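You operate a simulated robot arm through the tools that you are given. There is no shell and no other tool.

The job below is to be done with a simulated robot arm. You get a single attempt, and the scene is never put back.

## Task
Seal the stub flange with the ring and the purple blank.
Fine: ring first; clamp shut, wing nut tight.

It is judged by the outcome, as a careful person would: the job done as asked, and still so three seconds after it is handed in. It fails if anything else is knocked over, pushed out of place, dropped, spilled or broken. A push-on lid holds only when it is set on centred and level and pressed home; a screw cap is set on level and turned clockwise until tight.

## Robot
A 7-joint arm with a two-finger parallel gripper, fixed in place. Base frame: the origin is on the floor under the middle of its stand, x ahead of it, y to its left, z up; the work surface is at about z = 850. Units: mm, rad, N and s.
It reaches about 1372 mm from its shoulder. Its first joint turns from -2.601 to 2.601 rad. Payload 3.43 kg.
The tool frame sits at the grasp point between the pads (the TCP): z along the fingers, y along the line on which they close. The tips reach 30 mm beyond it. The gripper opens to 94 mm. The fingers are 28 mm wide and 10 mm thick; the gripper's body (50 by 96 mm) begins 55 mm behind the TCP.
Orientation is that of the tool frame in the base frame, as a unit quaternion [x, y, z, w]. With the fingers straight down and closing along the base's y, the tool's x points along the base's -x, its y along +y and its z along -z.

## Interface
- The arm moves only by the tool step_arm. Its argument "deltas" is a list of rows, each a list of 7 numbers: the turn, a rotation vector about the base's x, y, z in units of 6 degrees (1.0 is 6 degrees), then the shift along the base's x, y, z in units of 30 mm (1.0 is 30 mm), then the opening, from 0 (shut) to 1 (fully open). In form: [[ax, ay, az, tx, ty, tz, claw], ...]. A call has 1 to 20 rows; each row shifts and turns the commanded pose from where the row before left it. A call with a number of a shift or a turn outside -1 to 1 is refused whole. Rows are played at 5 a second. More than 50 mm and 0.15 rad between two rows, or a gripper value outside its range, and nothing of the call is played. A pose out of reach is approached as far as the arm can. The call stops where the force on the tool passes 40 N (or 10 N more than at its start, if that is more) or the arm is blocked; 0.2 s more then pass. Each finger travels about 45 mm/s and halts on what it meets, pressing with about 29 N; the grip force reading is that of the motor and also rises with nothing between the fingers. The clock runs only during rows and for 0.2 s after the last one: add rows that do not move to give the fingers time. The reply holds the time, the measured pose of the TCP, the force on the tool along the base axes, the opening and the grip force, in the units named above and with some noise, with the torque about the TCP (base axes, N m) and any sound that the robot's microphone picked up.
- Cameras (640 x 400 px; columns grow to the right, rows downward): "scene" is fixed at [50.3, 650.7, 1626]; the picture's right is [-0.31, -0.95, 0.00], its down [-0.68, 0.22, -0.70] and it looks along [0.67, -0.22, -0.71] (base axes); focal length 350 px, centre (320, 200). "wrist" rides on the gripper at [76, 14, -103] in the tool frame; the picture's right is [-0.18, 0.98, 0.00], its down [-0.75, -0.14, -0.64] and it looks along [-0.63, -0.12, 0.77] (tool axes); focal length 243 px, centre (320, 200). There is no depth. A picture from a camera that has moved, and an enlarged one, comes with that camera's place and axes in the base frame and with its lens.
- get_image(camera): a new picture of that camera. The clock stands still meanwhile.
- close_up(camera, box): a new picture of the part [left, top, right, bottom] of that camera's present view, enlarged. The clock stands still meanwhile.
- close_job(): hands the job in; it is judged then, once.

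Places have to be worked out from the pictures, the camera data and where the tool is seen. Open the gripper and draw the arm clear of the work before you hand the job in, unless the task says otherwise.

The tools are called after "Emit:" as name(argument=value, ...) on one line, values as JSON. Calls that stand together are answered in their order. step_arm: Moves the arm, as the interface text tells. Its arguments: {"type":"object","properties":{"deltas":{"type":"array"}},"required":["deltas"]} The other tools are called the same way: get_image (camera) takes a picture; close_up (camera, box) takes an enlarged picture of a part of a camera's view; close_job () hands the job in.

At the start:

```text
time: 0.0
tool_pos: [817.8, 553.3, 1214.1]
orientation: [0.0, 1.0, 0.0, 0.0]
wrist_force: [-1.0, -0.3, 0.5]
torque: [0.05, 0.0, -0.02]
width: 94.0
grasp_force: 0.0
```

scene: 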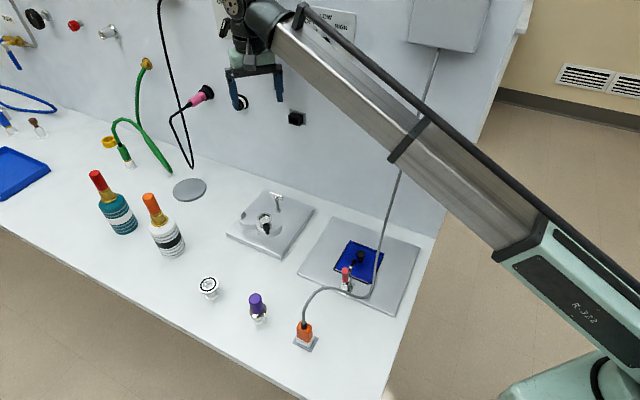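
wrist: 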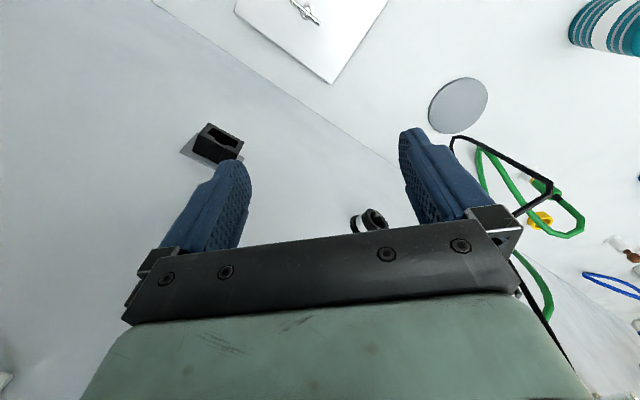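

I'll start by looking closely at the scene to identify the flange, ring, blank and clamp.

Emit:
close_up(camera="scene", box=[200, 170, 330, 260])

Emit:
close_up(camera="scene", box=[290, 200, 440, 320])

Emit:
close_up(camera="scene", box=[180, 255, 340, 355])

Emit:
close_up(camera="scene", box=[0, 0, 160, 110])

Emit:
close_up(camera="scene", box=[80, 50, 240, 200])

```text
4.44 times, centred on (265, 215) of scene
camera zoom: at [50.3, 650.7, 1626.0], right [-0.31, -0.95, 0.0], down [-0.68, 0.22, -0.7], along [0.67, -0.22, -0.71], focal length 1556 px, centre (564, 133)
```

zoom: 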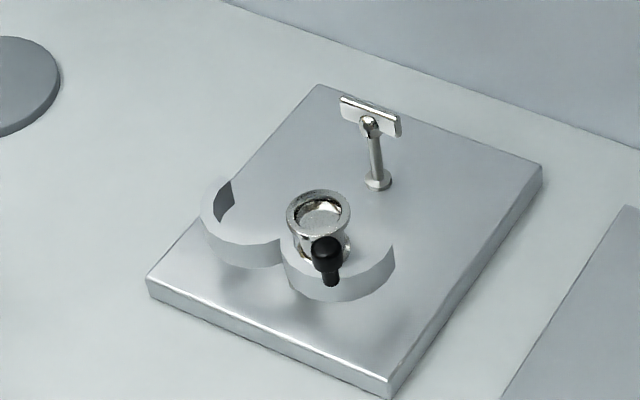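

```text
3.33 times, centred on (365, 260) of scene
camera zoom: at [50.3, 650.7, 1626.0], right [-0.31, -0.95, 0.0], down [-0.68, 0.22, -0.7], along [0.67, -0.22, -0.71], focal length 1167 px, centre (170, 0)
```

zoom: 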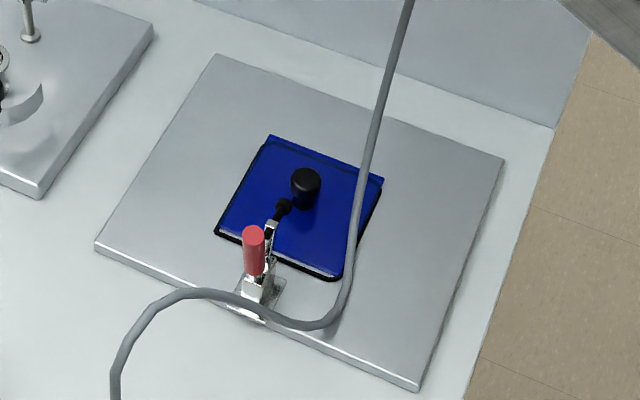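

```text
4.00 times, centred on (260, 305) of scene
camera zoom: at [50.3, 650.7, 1626.0], right [-0.31, -0.95, 0.0], down [-0.68, 0.22, -0.7], along [0.67, -0.22, -0.71], focal length 1400 px, centre (560, -220)
```

zoom: 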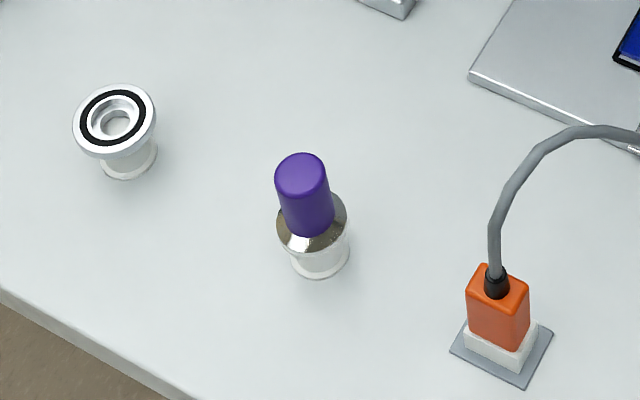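

```text
3.64 times, centred on (80, 55) of scene
camera zoom: at [50.3, 650.7, 1626.0], right [-0.31, -0.95, 0.0], down [-0.68, 0.22, -0.7], along [0.67, -0.22, -0.71], focal length 1273 px, centre (1193, 727)
```

zoom: 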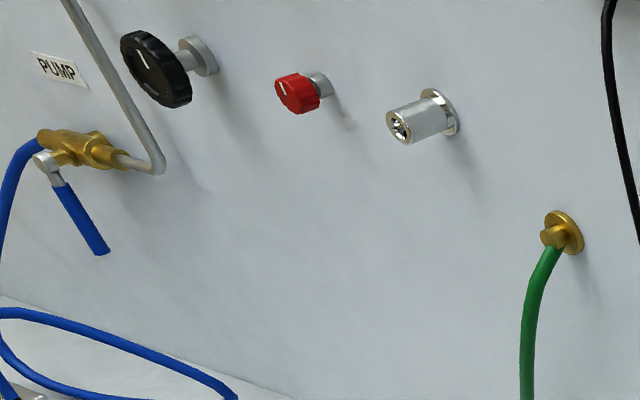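

```text
2.67 times, centred on (160, 125) of scene
camera zoom: at [50.3, 650.7, 1626.0], right [-0.31, -0.95, 0.0], down [-0.68, 0.22, -0.7], along [0.67, -0.22, -0.71], focal length 933 px, centre (747, 400)
```

zoom: 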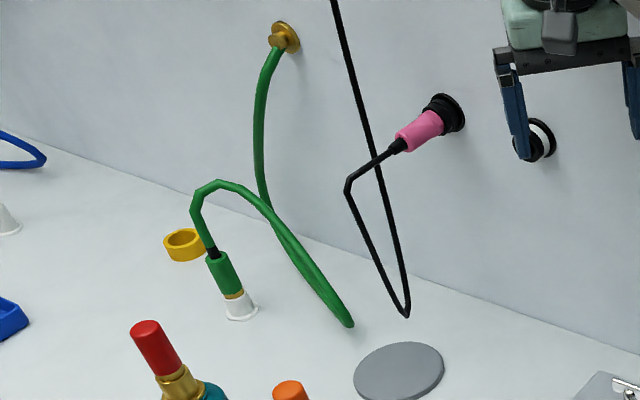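

The stub flange with open clamp is at about (696,596), the ring on a white stand at about (552,764), and the purple blank at about (457,665). I'll pull the arm back in −x to look at the clamp with the wrist camera.

Emit:
step_arm(deltas=[[0, 0, 0, -0.86, 0, -0.2, 1], [0, 0, 0, -0.86, 0, -0.2, 1], [0, 0, 0, -0.86, 0, -0.2, 1], [0, 0, 0, -0.86, 0, -0.2, 1], [0, 0, 0, -0.86, 0, -0.2, 1], [0, 0, 0, -0.86, 0, -0.2, 1], [0, 0, 0, -0.86, 0, -0.2, 1], [0, 0, 0, -0.86, 0, -0.2, 1], [0, 0, 0, -0.86, 0, -0.2, 1], [0, 0, 0, -0.86, 0, -0.2, 1]])

Emit:
get_image(camera="wrist")

Emit:
get_image(camera="scene")

```text
time: 2.2
tool_pos: [560.9, 551.5, 1153.2]
orientation: [0.0, 1.0, 0.0, 0.0]
wrist_force: [0.4, -0.3, 0.8]
torque: [-0.04, 0.01, 0.01]
width: 94.2
grasp_force: 0.0
```

```text
taken
camera wrist: at [484.9, 565.6, 1255.8], right [0.18, 0.98, 0.0], down [0.75, -0.14, 0.64], along [0.63, -0.12, -0.77], focal length 243 px, centre (320, 200)
```

wrist: 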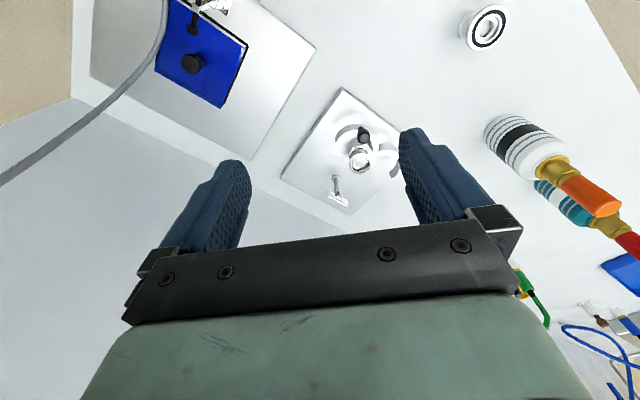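

```text
taken
```

scene: 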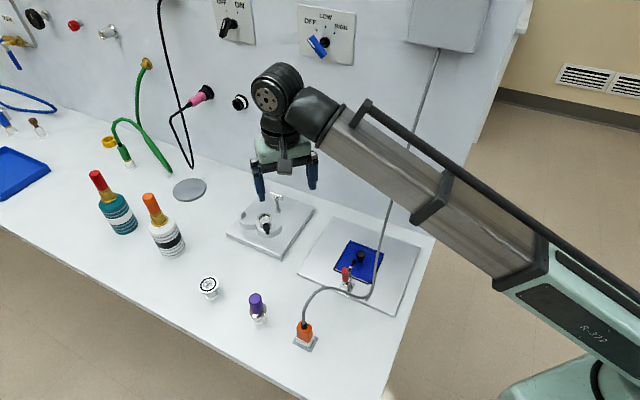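

The wrist view shows the clamp plate; I'll zoom in on it and on the ring.

Emit:
close_up(camera="wrist", box=[280, 90, 410, 215])

Emit:
close_up(camera="wrist", box=[320, 115, 400, 175])

Emit:
close_up(camera="wrist", box=[450, 0, 530, 60])

```text
3.20 times, centred on (345, 152) of wrist
camera zoom: at [484.9, 565.6, 1255.8], right [0.18, 0.98, 0.0], down [0.75, -0.14, 0.64], along [0.63, -0.12, -0.77], focal length 776 px, centre (240, 352)
```

zoom: 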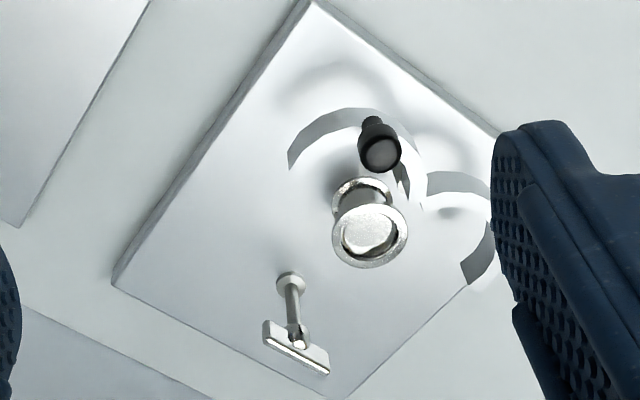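

```text
6.67 times, centred on (360, 145) of wrist
camera zoom: at [484.9, 565.6, 1255.8], right [0.18, 0.98, 0.0], down [0.75, -0.14, 0.64], along [0.63, -0.12, -0.77], focal length 1618 px, centre (53, 567)
```

zoom: 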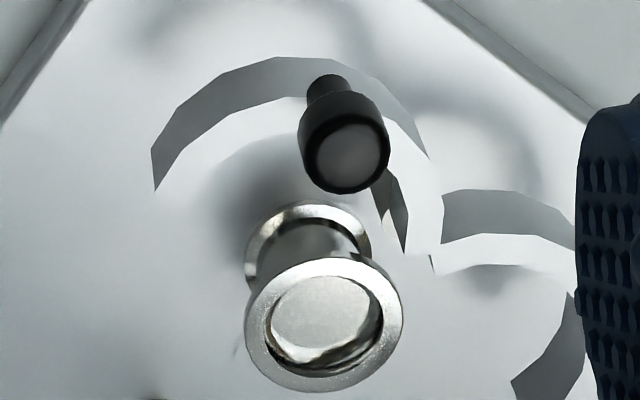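

```text
6.67 times, centred on (490, 30) of wrist
camera zoom: at [484.9, 565.6, 1255.8], right [0.18, 0.98, 0.0], down [0.75, -0.14, 0.64], along [0.63, -0.12, -0.77], focal length 1618 px, centre (-813, 1333)
```

zoom: 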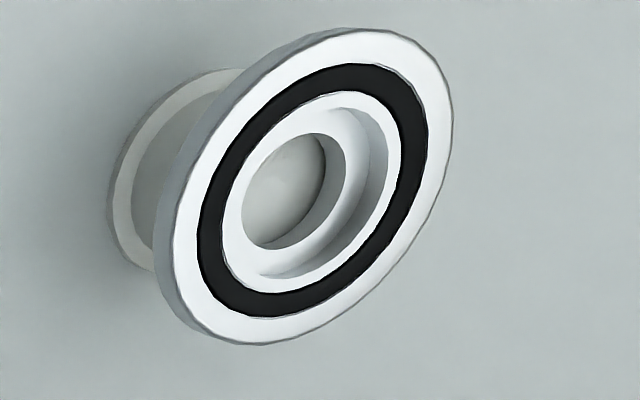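

I'll get closer to the clamp for a clearer view of its mechanism.

Emit:
step_arm(deltas=[[0, 0, 0, 0.26, 0.2, -0.75, 1], [0, 0, 0, 0.26, 0.2, -0.75, 1], [0, 0, 0, 0.26, 0.2, -0.75, 1], [0, 0, 0, 0.26, 0.2, -0.75, 1], [0, 0, 0, 0.26, 0.15, -0.75, 1]])

Emit:
get_image(camera="wrist")

Emit:
close_up(camera="wrist", box=[250, 90, 410, 220])

```text
time: 3.4
tool_pos: [599.3, 581.1, 1042.3]
orientation: [0.0, 1.0, 0.0, 0.0]
wrist_force: [-0.3, 0.1, 0.0]
torque: [0.03, -0.03, -0.04]
width: 93.8
grasp_force: 0.1
```

```text
taken
camera wrist: at [525.1, 593.9, 1144.0], right [0.18, 0.98, 0.0], down [0.75, -0.14, 0.64], along [0.63, -0.12, -0.77], focal length 243 px, centre (320, 200)
```

wrist: 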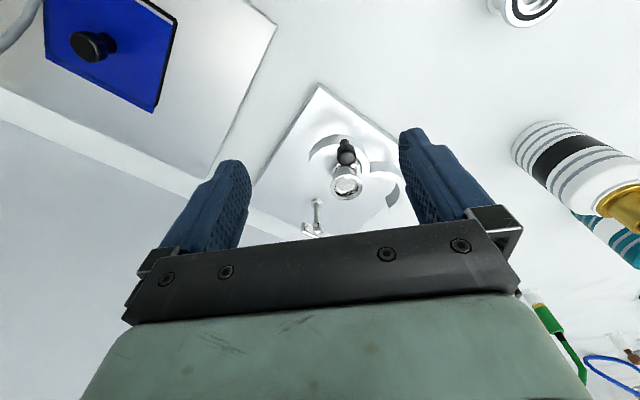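

```text
3.08 times, centred on (330, 155) of wrist
camera zoom: at [525.1, 593.9, 1144.0], right [0.18, 0.98, 0.0], down [0.75, -0.14, 0.64], along [0.63, -0.12, -0.77], focal length 746 px, centre (289, 338)
```

zoom: 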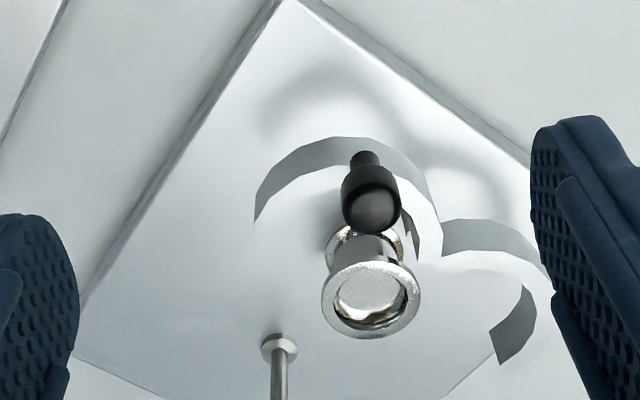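

The bench and wall run diagonally (about 48° to the base x axis), so I'll yaw the gripper about −41.7° to align with the bench and look at the clamp from its front.

Emit:
step_arm(deltas=[[0, 0, -0.993, 0.196, 0.4, -0.143, 1], [0, 0, -0.993, 0.196, 0.4, -0.143, 1], [0, 0, -0.993, 0.196, 0.4, -0.143, 1], [0, 0, -0.993, 0.196, 0.4, -0.143, 1], [0, 0, -0.993, 0.196, 0.4, -0.143, 1], [0, 0, -0.993, 0.196, 0.4, -0.143, 1], [0, 0, -0.993, 0.196, 0.4, -0.143, 1]])

Emit:
get_image(camera="wrist")

Emit:
close_up(camera="wrist", box=[240, 90, 400, 220])

```text
time: 5.0
tool_pos: [641.8, 666.4, 1010.2]
orientation: [0.358, 0.934, 0.0, 0.0]
wrist_force: [-0.4, -0.7, 0.2]
torque: [0.02, -0.03, 0.01]
width: 93.8
grasp_force: 0.0
```

```text
taken
camera wrist: at [595.3, 726.7, 1113.0], right [0.79, 0.61, 0.0], down [0.47, -0.61, 0.64], along [0.39, -0.51, -0.77], focal length 243 px, centre (320, 200)
```

wrist: 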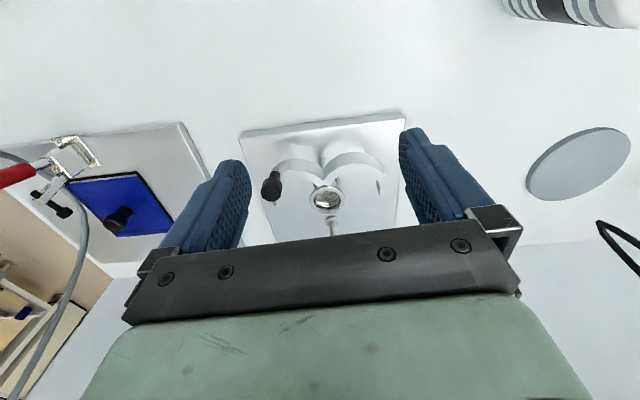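

```text
3.08 times, centred on (320, 155) of wrist
camera zoom: at [595.3, 726.7, 1113.0], right [0.79, 0.61, 0.0], down [0.47, -0.61, 0.64], along [0.39, -0.51, -0.77], focal length 746 px, centre (320, 338)
```

zoom: 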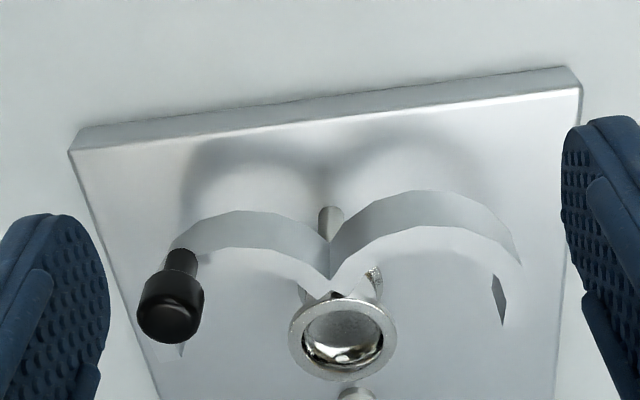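

The clamp is two half-ring jaws hinged in front of the stub, with a black knob on one jaw tip and a wing nut on a post behind. I'll move toward the wall a little at the same height to see the wing nut.

Emit:
step_arm(deltas=[[0, 0, 0, 0.6, -0.53, 0.2, 1], [0, 0, 0, 0.6, -0.53, 0.2, 1], [0, 0, 0, 0.6, -0.53, 0.2, 1]])

Emit:
get_image(camera="wrist")

Emit:
close_up(camera="wrist", box=[240, 90, 400, 220])

```text
time: 5.8
tool_pos: [693.7, 618.4, 1029.0]
orientation: [0.356, 0.934, 0.001, 0.0]
wrist_force: [-0.1, -1.1, -0.8]
torque: [-0.02, -0.03, 0.0]
width: 94.0
grasp_force: 0.1
```

```text
taken
camera wrist: at [648.2, 679.1, 1130.9], right [0.79, 0.61, 0.0], down [0.47, -0.61, 0.64], along [0.39, -0.51, -0.77], focal length 243 px, centre (320, 200)
```

wrist: 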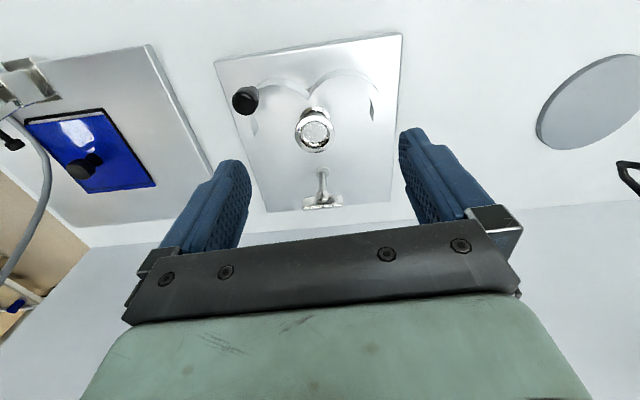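

```text
3.08 times, centred on (320, 155) of wrist
camera zoom: at [648.2, 679.1, 1130.9], right [0.79, 0.61, 0.0], down [0.47, -0.61, 0.64], along [0.39, -0.51, -0.77], focal length 746 px, centre (320, 338)
```

zoom: 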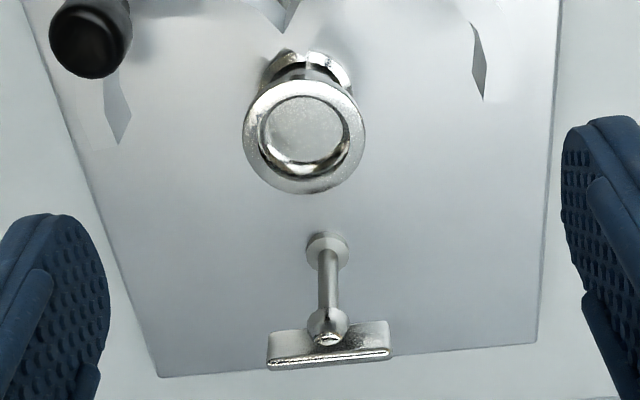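

Geometry so far: stub flange axis ≈ (707,595), top z≈905, OD≈40; wing nut ≈ (748,553), top z≈950; clamp knob ≈ (642,598), top z≈941. Next I'll look closely at the ring on its stand.

Emit:
step_arm(deltas=[[0, 0, 0, -0.8, 0.88, -0.1, 1], [0, 0, 0, -0.8, 0.88, -0.1, 1], [0, 0, 0, -0.8, 0.88, -0.1, 1], [0, 0, 0, -0.8, 0.88, -0.1, 1], [0, 0, 0, -0.8, 0.88, -0.1, 1], [0, 0, 0, -0.8, 0.88, -0.1, 1], [0, 0, 0, -0.8, 0.88, -0.1, 1], [0, 0, 0, -0.8, 0.88, -0.1, 1]])

Emit:
get_image(camera="wrist")

Emit:
close_up(camera="wrist", box=[260, 110, 380, 210])

```text
time: 7.6
tool_pos: [503.6, 831.5, 1006.5]
orientation: [0.356, 0.934, 0.0, 0.0]
wrist_force: [0.9, -1.1, -0.3]
torque: [0.01, 0.01, -0.01]
width: 94.0
grasp_force: 0.1
```

```text
taken
camera wrist: at [456.9, 892.0, 1108.7], right [0.79, 0.61, 0.0], down [0.47, -0.61, 0.64], along [0.39, -0.51, -0.77], focal length 243 px, centre (320, 200)
```

wrist: 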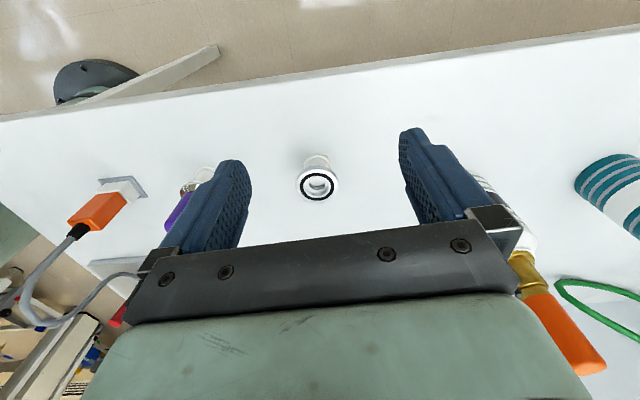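

```text
4.00 times, centred on (320, 160) of wrist
camera zoom: at [456.9, 892.0, 1108.7], right [0.79, 0.61, 0.0], down [0.47, -0.61, 0.64], along [0.39, -0.51, -0.77], focal length 970 px, centre (320, 360)
```

zoom: 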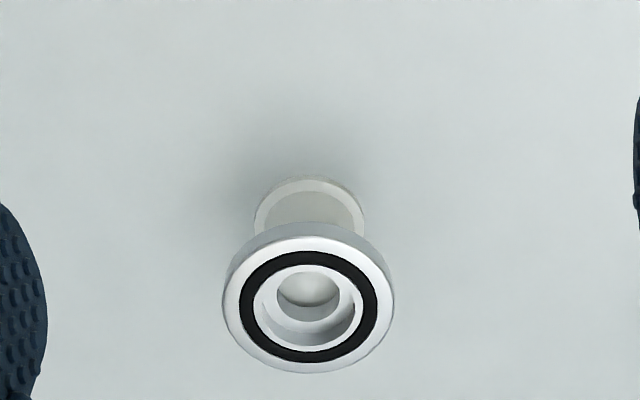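

The ring (OD ≈45 mm) sits at about (551,765), top z≈895, on a narrow white stand. I'll move directly above it with the fingers open, well clear, for a precise measurement.

Emit:
step_arm(deltas=[[0, 0, 0, 0.532, -0.736, -0.461, 1], [0, 0, 0, 0.532, -0.736, -0.461, 1], [0, 0, 0, 0.532, -0.736, -0.461, 1], [0, 0, 0, 0, 0, 0, 1]])

Emit:
get_image(camera="wrist")

Emit:
close_up(camera="wrist", box=[260, 85, 380, 185])

Emit:
close_up(camera="scene", box=[170, 240, 250, 310])

```text
time: 8.6
tool_pos: [550.5, 764.6, 962.4]
orientation: [0.356, 0.935, 0.0, 0.0]
wrist_force: [-1.2, 0.7, 0.4]
torque: [0.01, 0.0, -0.01]
width: 94.1
grasp_force: 0.1
```

```text
taken
camera wrist: at [504.5, 824.4, 1065.1], right [0.79, 0.61, 0.0], down [0.47, -0.61, 0.64], along [0.39, -0.51, -0.77], focal length 243 px, centre (320, 200)
```

wrist: 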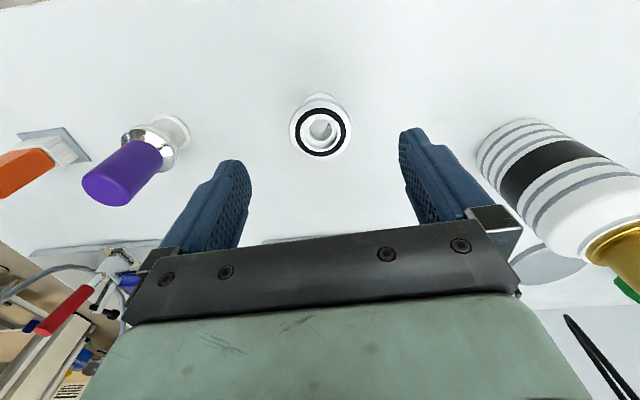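

```text
4.00 times, centred on (320, 135) of wrist
camera zoom: at [504.5, 824.4, 1065.1], right [0.79, 0.61, 0.0], down [0.47, -0.61, 0.64], along [0.39, -0.51, -0.77], focal length 970 px, centre (320, 460)
```

zoom: 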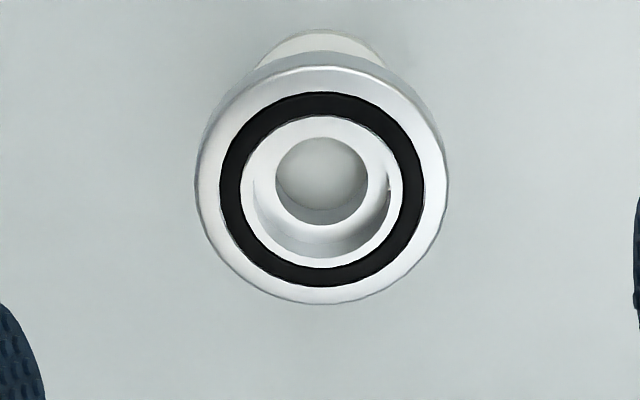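

```text
5.71 times, centred on (210, 275) of scene
camera zoom: at [50.3, 650.7, 1626.0], right [-0.31, -0.95, 0.0], down [-0.68, 0.22, -0.7], along [0.67, -0.22, -0.71], focal length 2000 px, centre (949, -229)
```

zoom: 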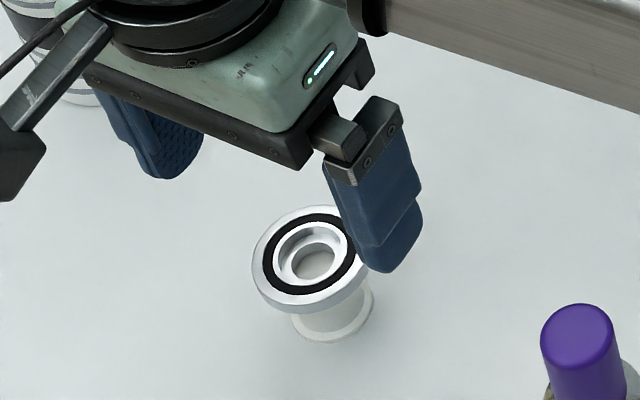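

The ring is essentially on the tool axis. I'll zoom tighter to gauge the ring's thickness and where it meets the stand.

Emit:
close_up(camera="scene", box=[194, 270, 224, 300])

Emit:
close_up(camera="wrist", box=[280, 85, 360, 165])

Emit:
close_up(camera="scene", box=[230, 180, 300, 250])

Emit:
close_up(camera="scene", box=[240, 285, 275, 330])

```text
13.33 times, centred on (209, 285) of scene
camera zoom: at [50.3, 650.7, 1626.0], right [-0.31, -0.95, 0.0], down [-0.68, 0.22, -0.7], along [0.67, -0.22, -0.71], focal length 4667 px, centre (1800, -933)
```

zoom: 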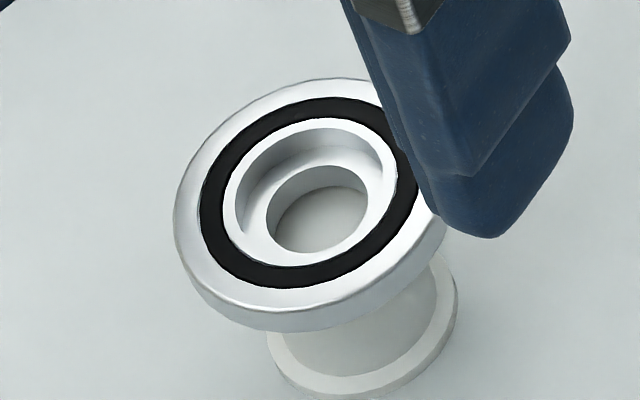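

```text
5.00 times, centred on (320, 125) of wrist
camera zoom: at [504.5, 824.4, 1065.1], right [0.79, 0.61, 0.0], down [0.47, -0.61, 0.64], along [0.39, -0.51, -0.77], focal length 1213 px, centre (320, 575)
```

zoom: 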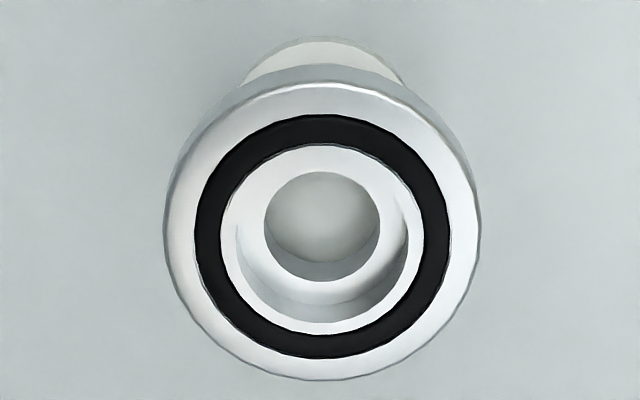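

```text
5.71 times, centred on (265, 215) of scene
camera zoom: at [50.3, 650.7, 1626.0], right [-0.31, -0.95, 0.0], down [-0.68, 0.22, -0.7], along [0.67, -0.22, -0.71], focal length 2000 px, centre (634, 114)
```

zoom: 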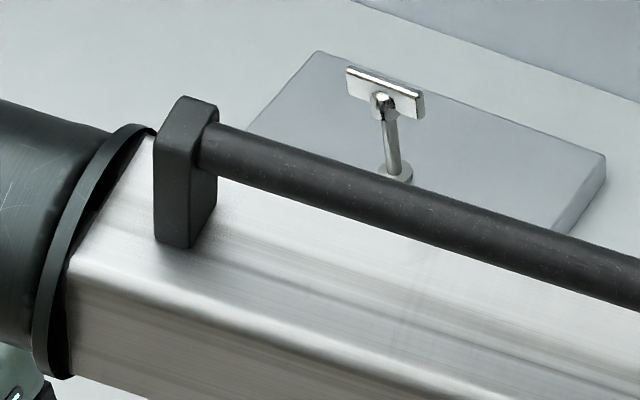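

```text
8.89 times, centred on (258, 308) of scene
camera zoom: at [50.3, 650.7, 1626.0], right [-0.31, -0.95, 0.0], down [-0.68, 0.22, -0.7], along [0.67, -0.22, -0.71], focal length 3111 px, centre (876, -756)
```

zoom: 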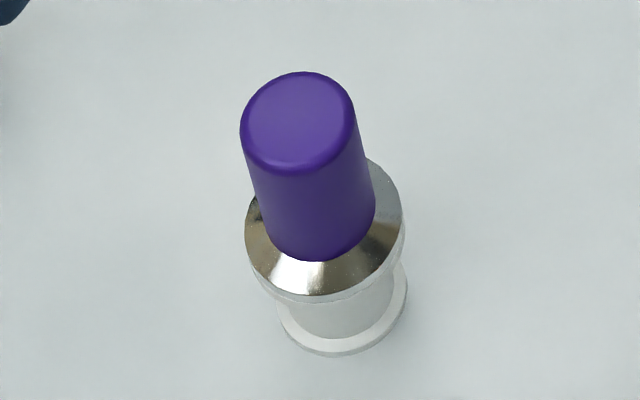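

Ring rim is about 5–6 mm thick (z≈889–894). I'll descend so the fingertips end slightly below the rim (TCP z≈912), then close gently and check.

Emit:
step_arm(deltas=[[0, 0, 0, 0, 0, -0.56, 1], [0, 0, 0, 0, 0, -0.56, 1], [0, 0, 0, 0, 0, -0.56, 1], [0, 0, 0, 0, 0, 0, 1]])

Emit:
get_image(camera="wrist")

Emit:
close_up(camera="scene", box=[180, 250, 240, 300])

```text
time: 9.6
tool_pos: [551.3, 763.1, 912.8]
orientation: [0.356, 0.935, 0.0, 0.0]
wrist_force: [-0.4, -1.0, 1.1]
torque: [0.04, 0.01, -0.02]
width: 94.0
grasp_force: 0.0
```

```text
taken
camera wrist: at [504.9, 824.1, 1015.0], right [0.79, 0.61, 0.0], down [0.47, -0.61, 0.64], along [0.39, -0.51, -0.77], focal length 243 px, centre (320, 200)
```

wrist: 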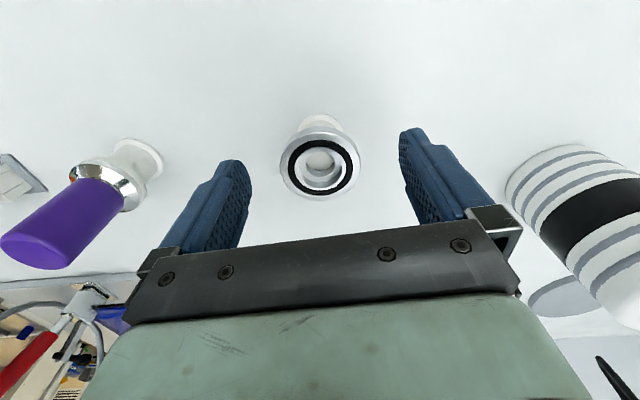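

```text
8.00 times, centred on (210, 275) of scene
camera zoom: at [50.3, 650.7, 1626.0], right [-0.31, -0.95, 0.0], down [-0.68, 0.22, -0.7], along [0.67, -0.22, -0.71], focal length 2800 px, centre (1200, -400)
```

zoom: 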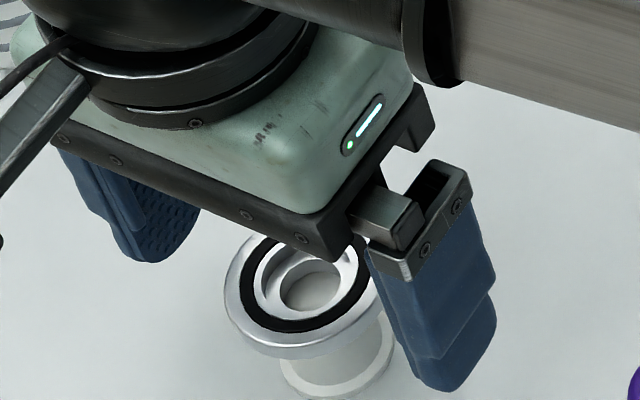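

The fingertips straddle the ring at the right height. Closing on the ring.

Emit:
step_arm(deltas=[[0, 0, 0, 0, 0, 0, 0.7], [0, 0, 0, 0, 0, 0, 0.4], [0, 0, 0, 0, 0, 0, 0.2], [0, 0, 0, 0, 0, 0, 0.2], [0, 0, 0, 0, 0, 0, 0.2]])

Emit:
close_up(camera="wrist", box=[260, 110, 380, 210])

Emit:
close_up(camera="scene", box=[180, 250, 240, 300])

```text
time: 10.8
tool_pos: [551.1, 763.8, 913.2]
orientation: [0.356, 0.935, 0.0, 0.001]
wrist_force: [-1.4, -0.8, 0.5]
torque: [-0.03, 0.03, -0.02]
width: 46.9
grasp_force: 29.3
```

```text
4.00 times, centred on (320, 160) of wrist
camera zoom: at [504.9, 824.1, 1015.0], right [0.79, 0.61, 0.0], down [0.47, -0.61, 0.64], along [0.39, -0.51, -0.77], focal length 970 px, centre (320, 360)
```

zoom: 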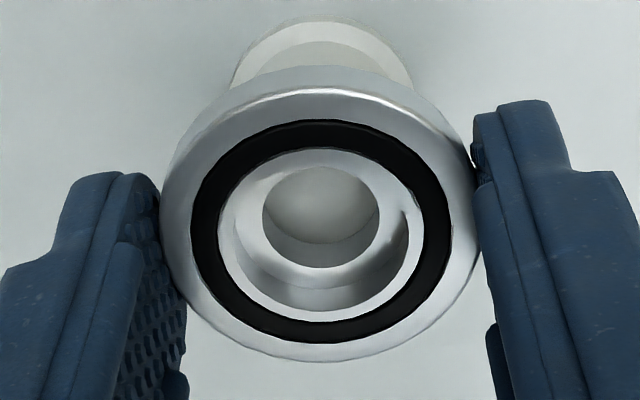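

```text
8.00 times, centred on (210, 275) of scene
camera zoom: at [50.3, 650.7, 1626.0], right [-0.31, -0.95, 0.0], down [-0.68, 0.22, -0.7], along [0.67, -0.22, -0.71], focal length 2800 px, centre (1200, -400)
```

zoom: 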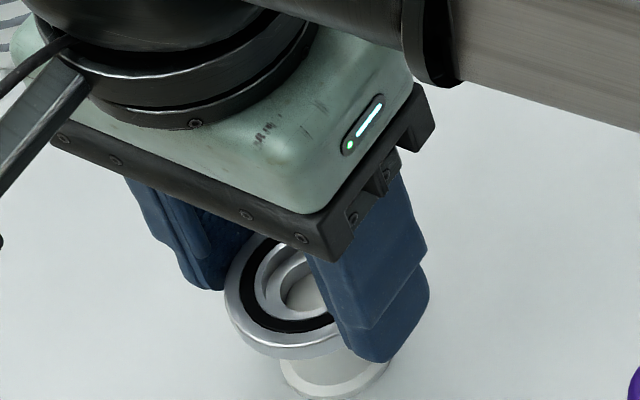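

Gripped at 46.9 mm, and the ring is centred on the tool axis. Lifting slowly and checking that only the ring comes up.

Emit:
step_arm(deltas=[[0, 0, 0, 0, 0, 0.2, 0.2], [0, 0, 0, 0, 0, 0.3, 0.2], [0, 0, 0, 0, 0, 0.5, 0.2], [0, 0, 0, 0, 0, 0.9, 0.2], [0, 0, 0, 0, 0, 1.0, 0.2], [0, 0, 0, 0, 0, 0, 0.2]])

Emit:
get_image(camera="wrist")

Emit:
get_image(camera="scene")

```text
time: 12.2
tool_pos: [552.2, 763.7, 1000.3]
orientation: [0.356, 0.934, 0.0, 0.0]
wrist_force: [0.6, 0.3, 0.1]
torque: [-0.02, -0.01, 0.06]
width: 18.9
grasp_force: 0.2
```

```text
taken
camera wrist: at [506.2, 823.9, 1103.0], right [0.79, 0.61, 0.0], down [0.47, -0.61, 0.64], along [0.39, -0.51, -0.77], focal length 243 px, centre (320, 200)
```

wrist: 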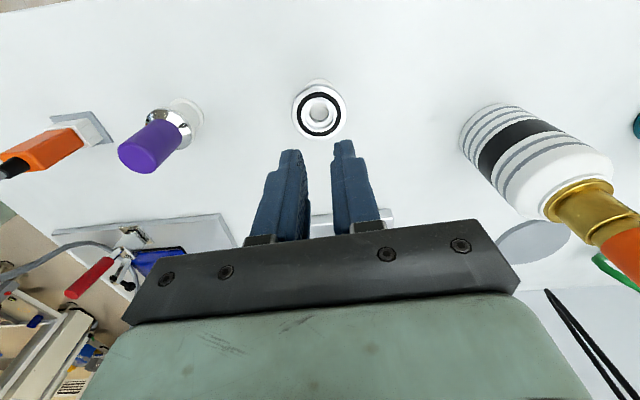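

```text
taken
```

scene: 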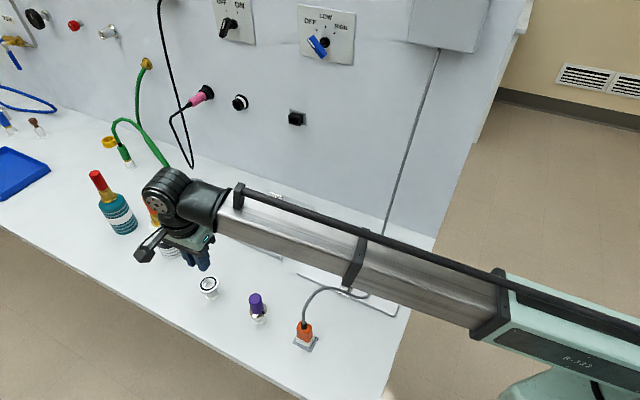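

The ring slipped out of the fingertips and is still sitting on its stand. I'll open, descend deeper (TCP z≈900) so that the flat pads rather than the tips hold the rim, and grip again.

Emit:
step_arm(deltas=[[0, 0, 0, 0, 0, 0, 1], [0, 0, 0, 0, 0, 0, 1], [0, 0, 0, 0, 0, 0, 1], [0, 0, 0, 0, 0, 0, 1], [0, 0, 0, 0, 0, 0, 1]])

Emit:
close_up(camera="wrist", box=[270, 65, 370, 165])

Emit:
close_up(camera="scene", box=[180, 250, 240, 300])

```text
time: 13.4
tool_pos: [551.8, 764.2, 1000.1]
orientation: [0.355, 0.935, 0.0, 0.0]
wrist_force: [-0.5, 0.2, -0.3]
torque: [0.01, 0.01, 0.01]
width: 94.1
grasp_force: 0.0
```

```text
4.00 times, centred on (320, 115) of wrist
camera zoom: at [506.2, 823.9, 1102.7], right [0.79, 0.61, 0.0], down [0.47, -0.61, 0.64], along [0.39, -0.51, -0.77], focal length 970 px, centre (320, 540)
```

zoom: 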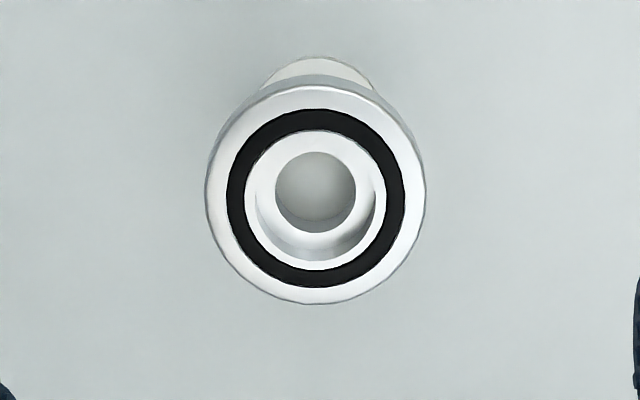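

```text
8.00 times, centred on (210, 275) of scene
camera zoom: at [50.3, 650.7, 1626.0], right [-0.31, -0.95, 0.0], down [-0.68, 0.22, -0.7], along [0.67, -0.22, -0.71], focal length 2800 px, centre (1200, -400)
```

zoom: 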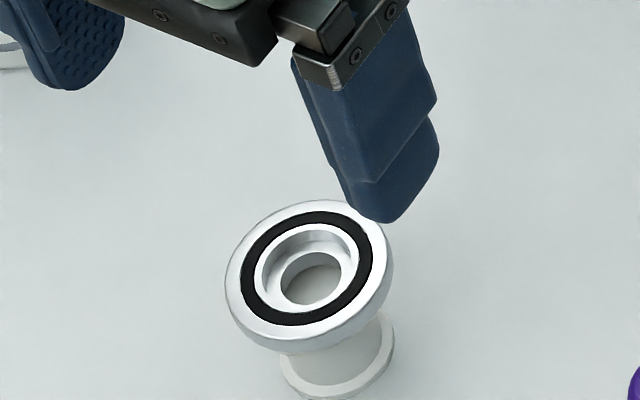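

The ring is still level on its stand. Descending to TCP z≈899 and gripping again.

Emit:
step_arm(deltas=[[0, 0, 0, -0.02, -0.02, -0.9, 1], [0, 0, 0, 0, 0, -0.9, 1], [0, 0, 0, 0, 0, -0.9, 1], [0, 0, 0, 0, 0, -0.67, 1], [0, 0, 0, 0, 0, 0, 1], [0, 0, 0, 0, 0, 0, 0.7], [0, 0, 0, 0, 0, 0, 0.4], [0, 0, 0, 0, 0, 0, 0.4], [0, 0, 0, 0, 0, 0, 0.4], [0, 0, 0, 0, 0, 0, 0.4]])

Emit:
close_up(camera="wrist", box=[260, 130, 380, 230])

Emit:
close_up(camera="scene", box=[180, 250, 240, 300])

```text
time: 15.6
tool_pos: [550.6, 764.2, 898.9]
orientation: [0.355, 0.935, 0.0, 0.0]
wrist_force: [3.0, 3.9, -0.2]
torque: [0.08, -0.05, 0.04]
width: 46.9
grasp_force: 29.0
```

```text
4.00 times, centred on (320, 180) of wrist
camera zoom: at [503.7, 824.5, 1001.8], right [0.79, 0.61, 0.0], down [0.47, -0.61, 0.64], along [0.39, -0.51, -0.77], focal length 970 px, centre (320, 280)
```

zoom: 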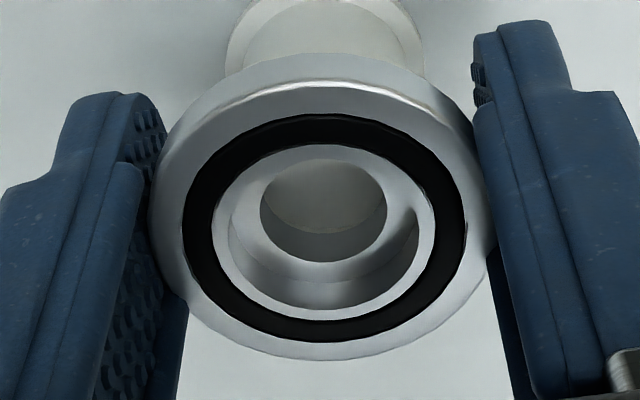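

```text
8.00 times, centred on (210, 275) of scene
camera zoom: at [50.3, 650.7, 1626.0], right [-0.31, -0.95, 0.0], down [-0.68, 0.22, -0.7], along [0.67, -0.22, -0.71], focal length 2800 px, centre (1200, -400)
```

zoom: 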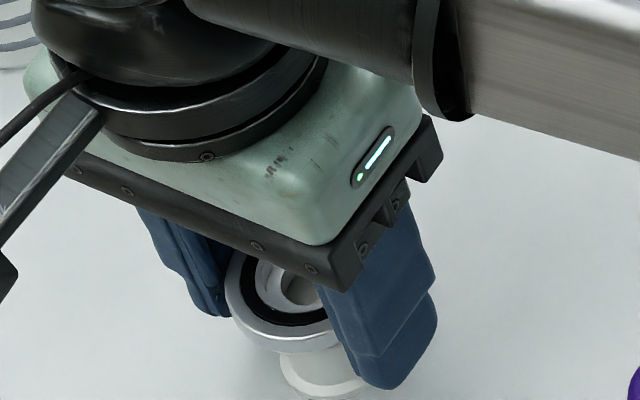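

Gripped again at 46.9 mm with the ring now against the pads. Lifting in small steps to see if it holds.

Emit:
step_arm(deltas=[[0, 0, 0, 0, 0, 0.1, 0.4], [0, 0, 0, 0, 0, 0.1, 0.4], [0, 0, 0, 0, 0, 0.1, 0.4], [0, 0, 0, 0, 0, 0.1, 0.4], [0, 0, 0, 0, 0, 0, 0.4]])

Emit:
close_up(camera="wrist", box=[260, 130, 380, 230])

Emit:
close_up(camera="scene", box=[180, 250, 240, 300])

```text
time: 16.8
tool_pos: [550.4, 763.6, 910.5]
orientation: [0.357, 0.934, 0.0, 0.0]
wrist_force: [6.3, 8.9, -3.2]
torque: [0.16, -0.13, 0.05]
width: 46.8
grasp_force: 29.2
```

```text
4.00 times, centred on (320, 180) of wrist
camera zoom: at [504.7, 823.6, 1013.6], right [0.79, 0.61, 0.0], down [0.47, -0.61, 0.64], along [0.39, -0.51, -0.77], focal length 970 px, centre (320, 280)
```

zoom: 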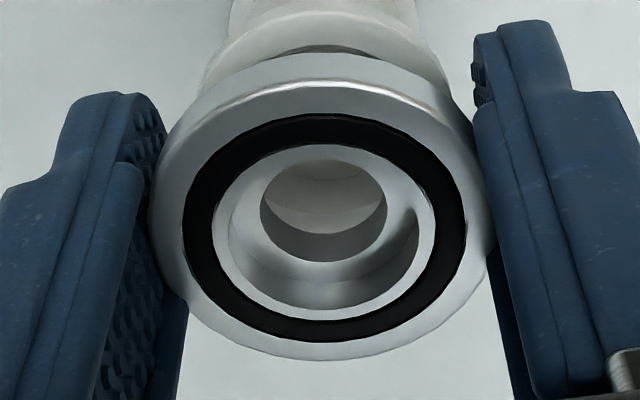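

```text
8.00 times, centred on (210, 275) of scene
camera zoom: at [50.3, 650.7, 1626.0], right [-0.31, -0.95, 0.0], down [-0.68, 0.22, -0.7], along [0.67, -0.22, -0.71], focal length 2800 px, centre (1200, -400)
```

zoom: 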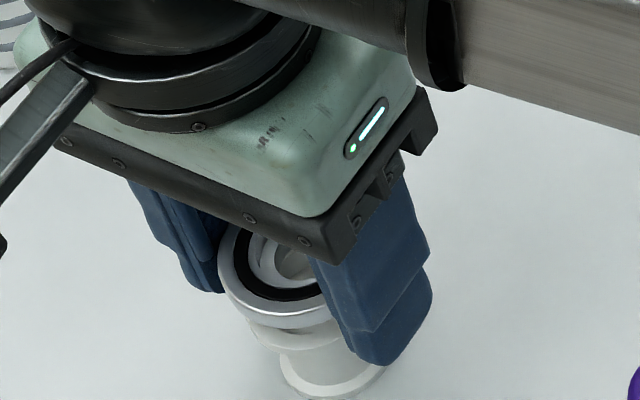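

The ring is lifted about 11 mm but there's an ~11 N side load along +u from its locating seat. I'll ease +1 mm in that direction and continue lifting in small steps.

Emit:
step_arm(deltas=[[0, 0, 0, 0.022, 0.025, 0.0, 0.4], [0, 0, 0, 0, 0, 0.1, 0.4], [0, 0, 0, 0, 0, 0.1, 0.4], [0, 0, 0, 0, 0, 0.1, 0.4], [0, 0, 0, 0, 0, 0, 0.4]])

Emit:
close_up(camera="wrist", box=[260, 130, 380, 230])

Emit:
close_up(camera="scene", box=[180, 250, 240, 300])

```text
time: 18.0
tool_pos: [550.1, 762.0, 920.3]
orientation: [0.355, 0.935, -0.001, 0.0]
wrist_force: [0.6, 0.5, -0.8]
torque: [0.0, 0.01, 0.01]
width: 47.1
grasp_force: 29.1
```

```text
4.00 times, centred on (320, 180) of wrist
camera zoom: at [504.3, 822.8, 1022.8], right [0.79, 0.61, 0.0], down [0.47, -0.61, 0.64], along [0.39, -0.51, -0.77], focal length 970 px, centre (320, 280)
```

zoom: 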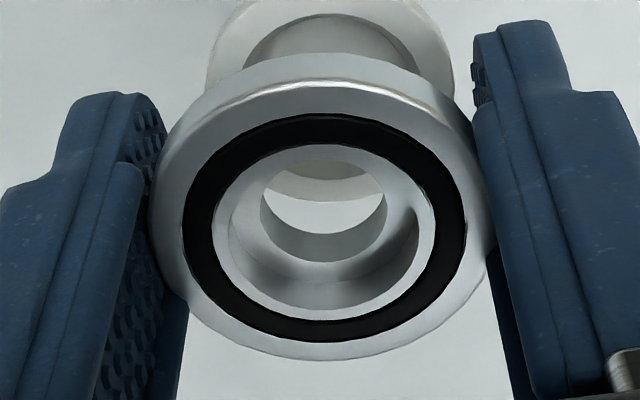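

```text
8.00 times, centred on (210, 275) of scene
camera zoom: at [50.3, 650.7, 1626.0], right [-0.31, -0.95, 0.0], down [-0.68, 0.22, -0.7], along [0.67, -0.22, -0.71], focal length 2800 px, centre (1200, -400)
```

zoom: 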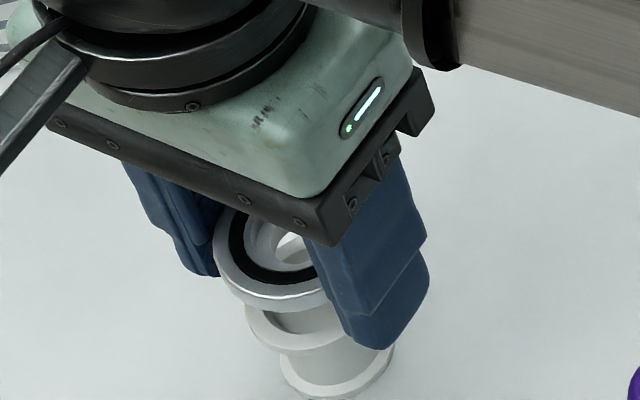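

The ring is now free of the stand and firmly held. I'll raise straight up ~80 mm so I can view the empty stand's seat below as a reference for aligning over the stub later.

Emit:
step_arm(deltas=[[0, 0, 0, 0, 0, 0.4, 0.4], [0, 0, 0, 0, 0, 0.6, 0.4], [0, 0, 0, 0, 0, 0.8, 0.4], [0, 0, 0, 0, 0, 0.9, 0.4], [0, 0, 0, 0, 0, 0, 0.4], [0, 0, 0, 0, 0, 0, 0.4]])

Emit:
get_image(camera="wrist")

Emit:
close_up(camera="wrist", box=[270, 65, 370, 165])

Emit:
close_up(camera="scene", box=[180, 230, 240, 300])

```text
time: 19.4
tool_pos: [551.1, 763.6, 1002.4]
orientation: [0.357, 0.934, 0.0, 0.0]
wrist_force: [0.0, 0.5, -1.1]
torque: [-0.01, -0.01, -0.01]
width: 46.9
grasp_force: 29.1
```

```text
taken
camera wrist: at [504.8, 824.3, 1104.8], right [0.79, 0.61, 0.0], down [0.47, -0.61, 0.64], along [0.39, -0.51, -0.77], focal length 243 px, centre (320, 200)
```

wrist: 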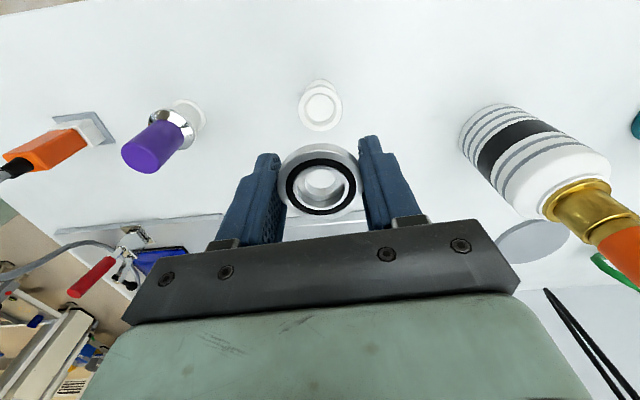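

```text
4.00 times, centred on (320, 115) of wrist
camera zoom: at [504.8, 824.3, 1104.8], right [0.79, 0.61, 0.0], down [0.47, -0.61, 0.64], along [0.39, -0.51, -0.77], focal length 970 px, centre (320, 540)
```

zoom: 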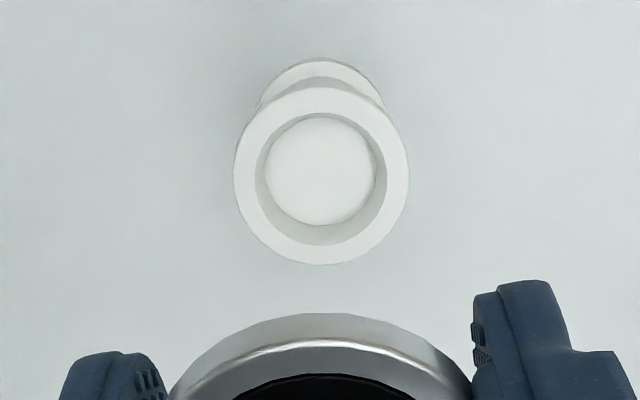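

```text
5.71 times, centred on (210, 265) of scene
camera zoom: at [50.3, 650.7, 1626.0], right [-0.31, -0.95, 0.0], down [-0.68, 0.22, -0.7], along [0.67, -0.22, -0.71], focal length 2000 px, centre (949, -171)
```

zoom: 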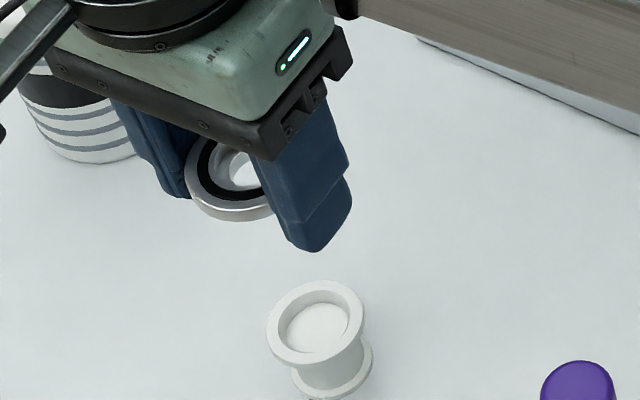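

The empty stand has the same form as the stub (≈40 mm flange with ≈30 mm bore), and it serves as my alignment reference. Now I carry the ring at this height to hover over the stub in the same relative pose.

Emit:
step_arm(deltas=[[0, 0, 0, 0.3, -0.33, 0.1, 0.4], [0, 0, 0, 0.5, -0.55, 0.1, 0.4], [0, 0, 0, 0.6, -0.65, 0.1, 0.4], [0, 0, 0, 0.6, -0.65, 0.1, 0.4], [0, 0, 0, 0.6, -0.65, 0.1, 0.4], [0, 0, 0, 0.6, -0.65, 0.1, 0.4], [0, 0, 0, 0.6, -0.65, 0.06, 0.4], [0, 0, 0, 0.6, -0.65, 0, 0.4], [0, 0, 0, 0.5, -0.55, 0, 0.4], [0, 0, 0, 0.263, -0.307, 0, 0.4], [0, 0, 0, 0, 0, 0, 0.4], [0, 0, 0, 0, 0, 0, 0.4]])

Emit:
get_image(camera="wrist")

Emit:
close_up(camera="wrist", box=[270, 65, 370, 165])

Emit:
get_image(camera="scene")

```text
time: 22.0
tool_pos: [706.4, 593.6, 1019.6]
orientation: [0.357, 0.934, 0.0, -0.001]
wrist_force: [0.5, -0.5, -0.6]
torque: [0.0, 0.0, 0.02]
width: 46.9
grasp_force: 29.2
```

```text
taken
camera wrist: at [659.2, 654.5, 1123.6], right [0.79, 0.61, 0.0], down [0.47, -0.61, 0.64], along [0.39, -0.51, -0.77], focal length 243 px, centre (320, 200)
```

wrist: 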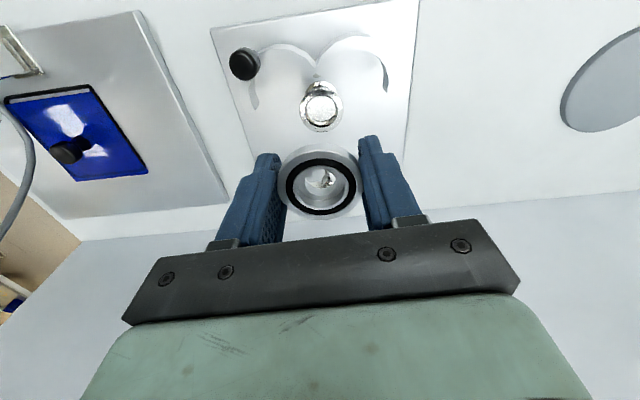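

```text
4.00 times, centred on (320, 115) of wrist
camera zoom: at [659.2, 654.5, 1123.6], right [0.79, 0.61, 0.0], down [0.47, -0.61, 0.64], along [0.39, -0.51, -0.77], focal length 970 px, centre (320, 540)
```

zoom: 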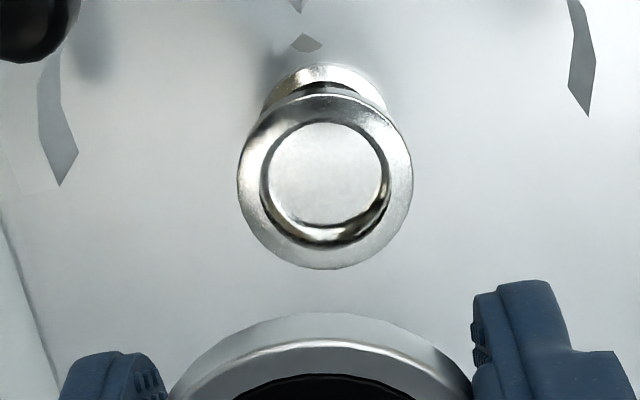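

```text
taken
```

scene: 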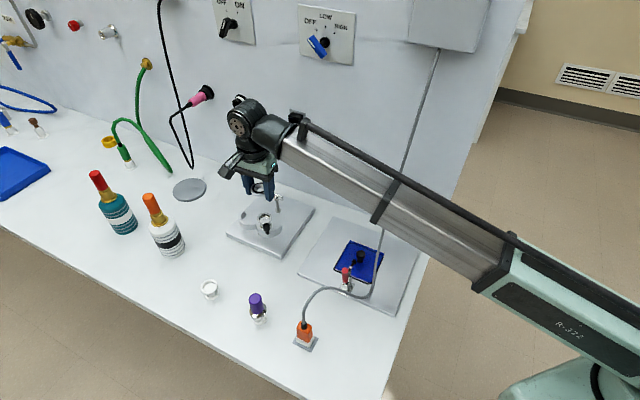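

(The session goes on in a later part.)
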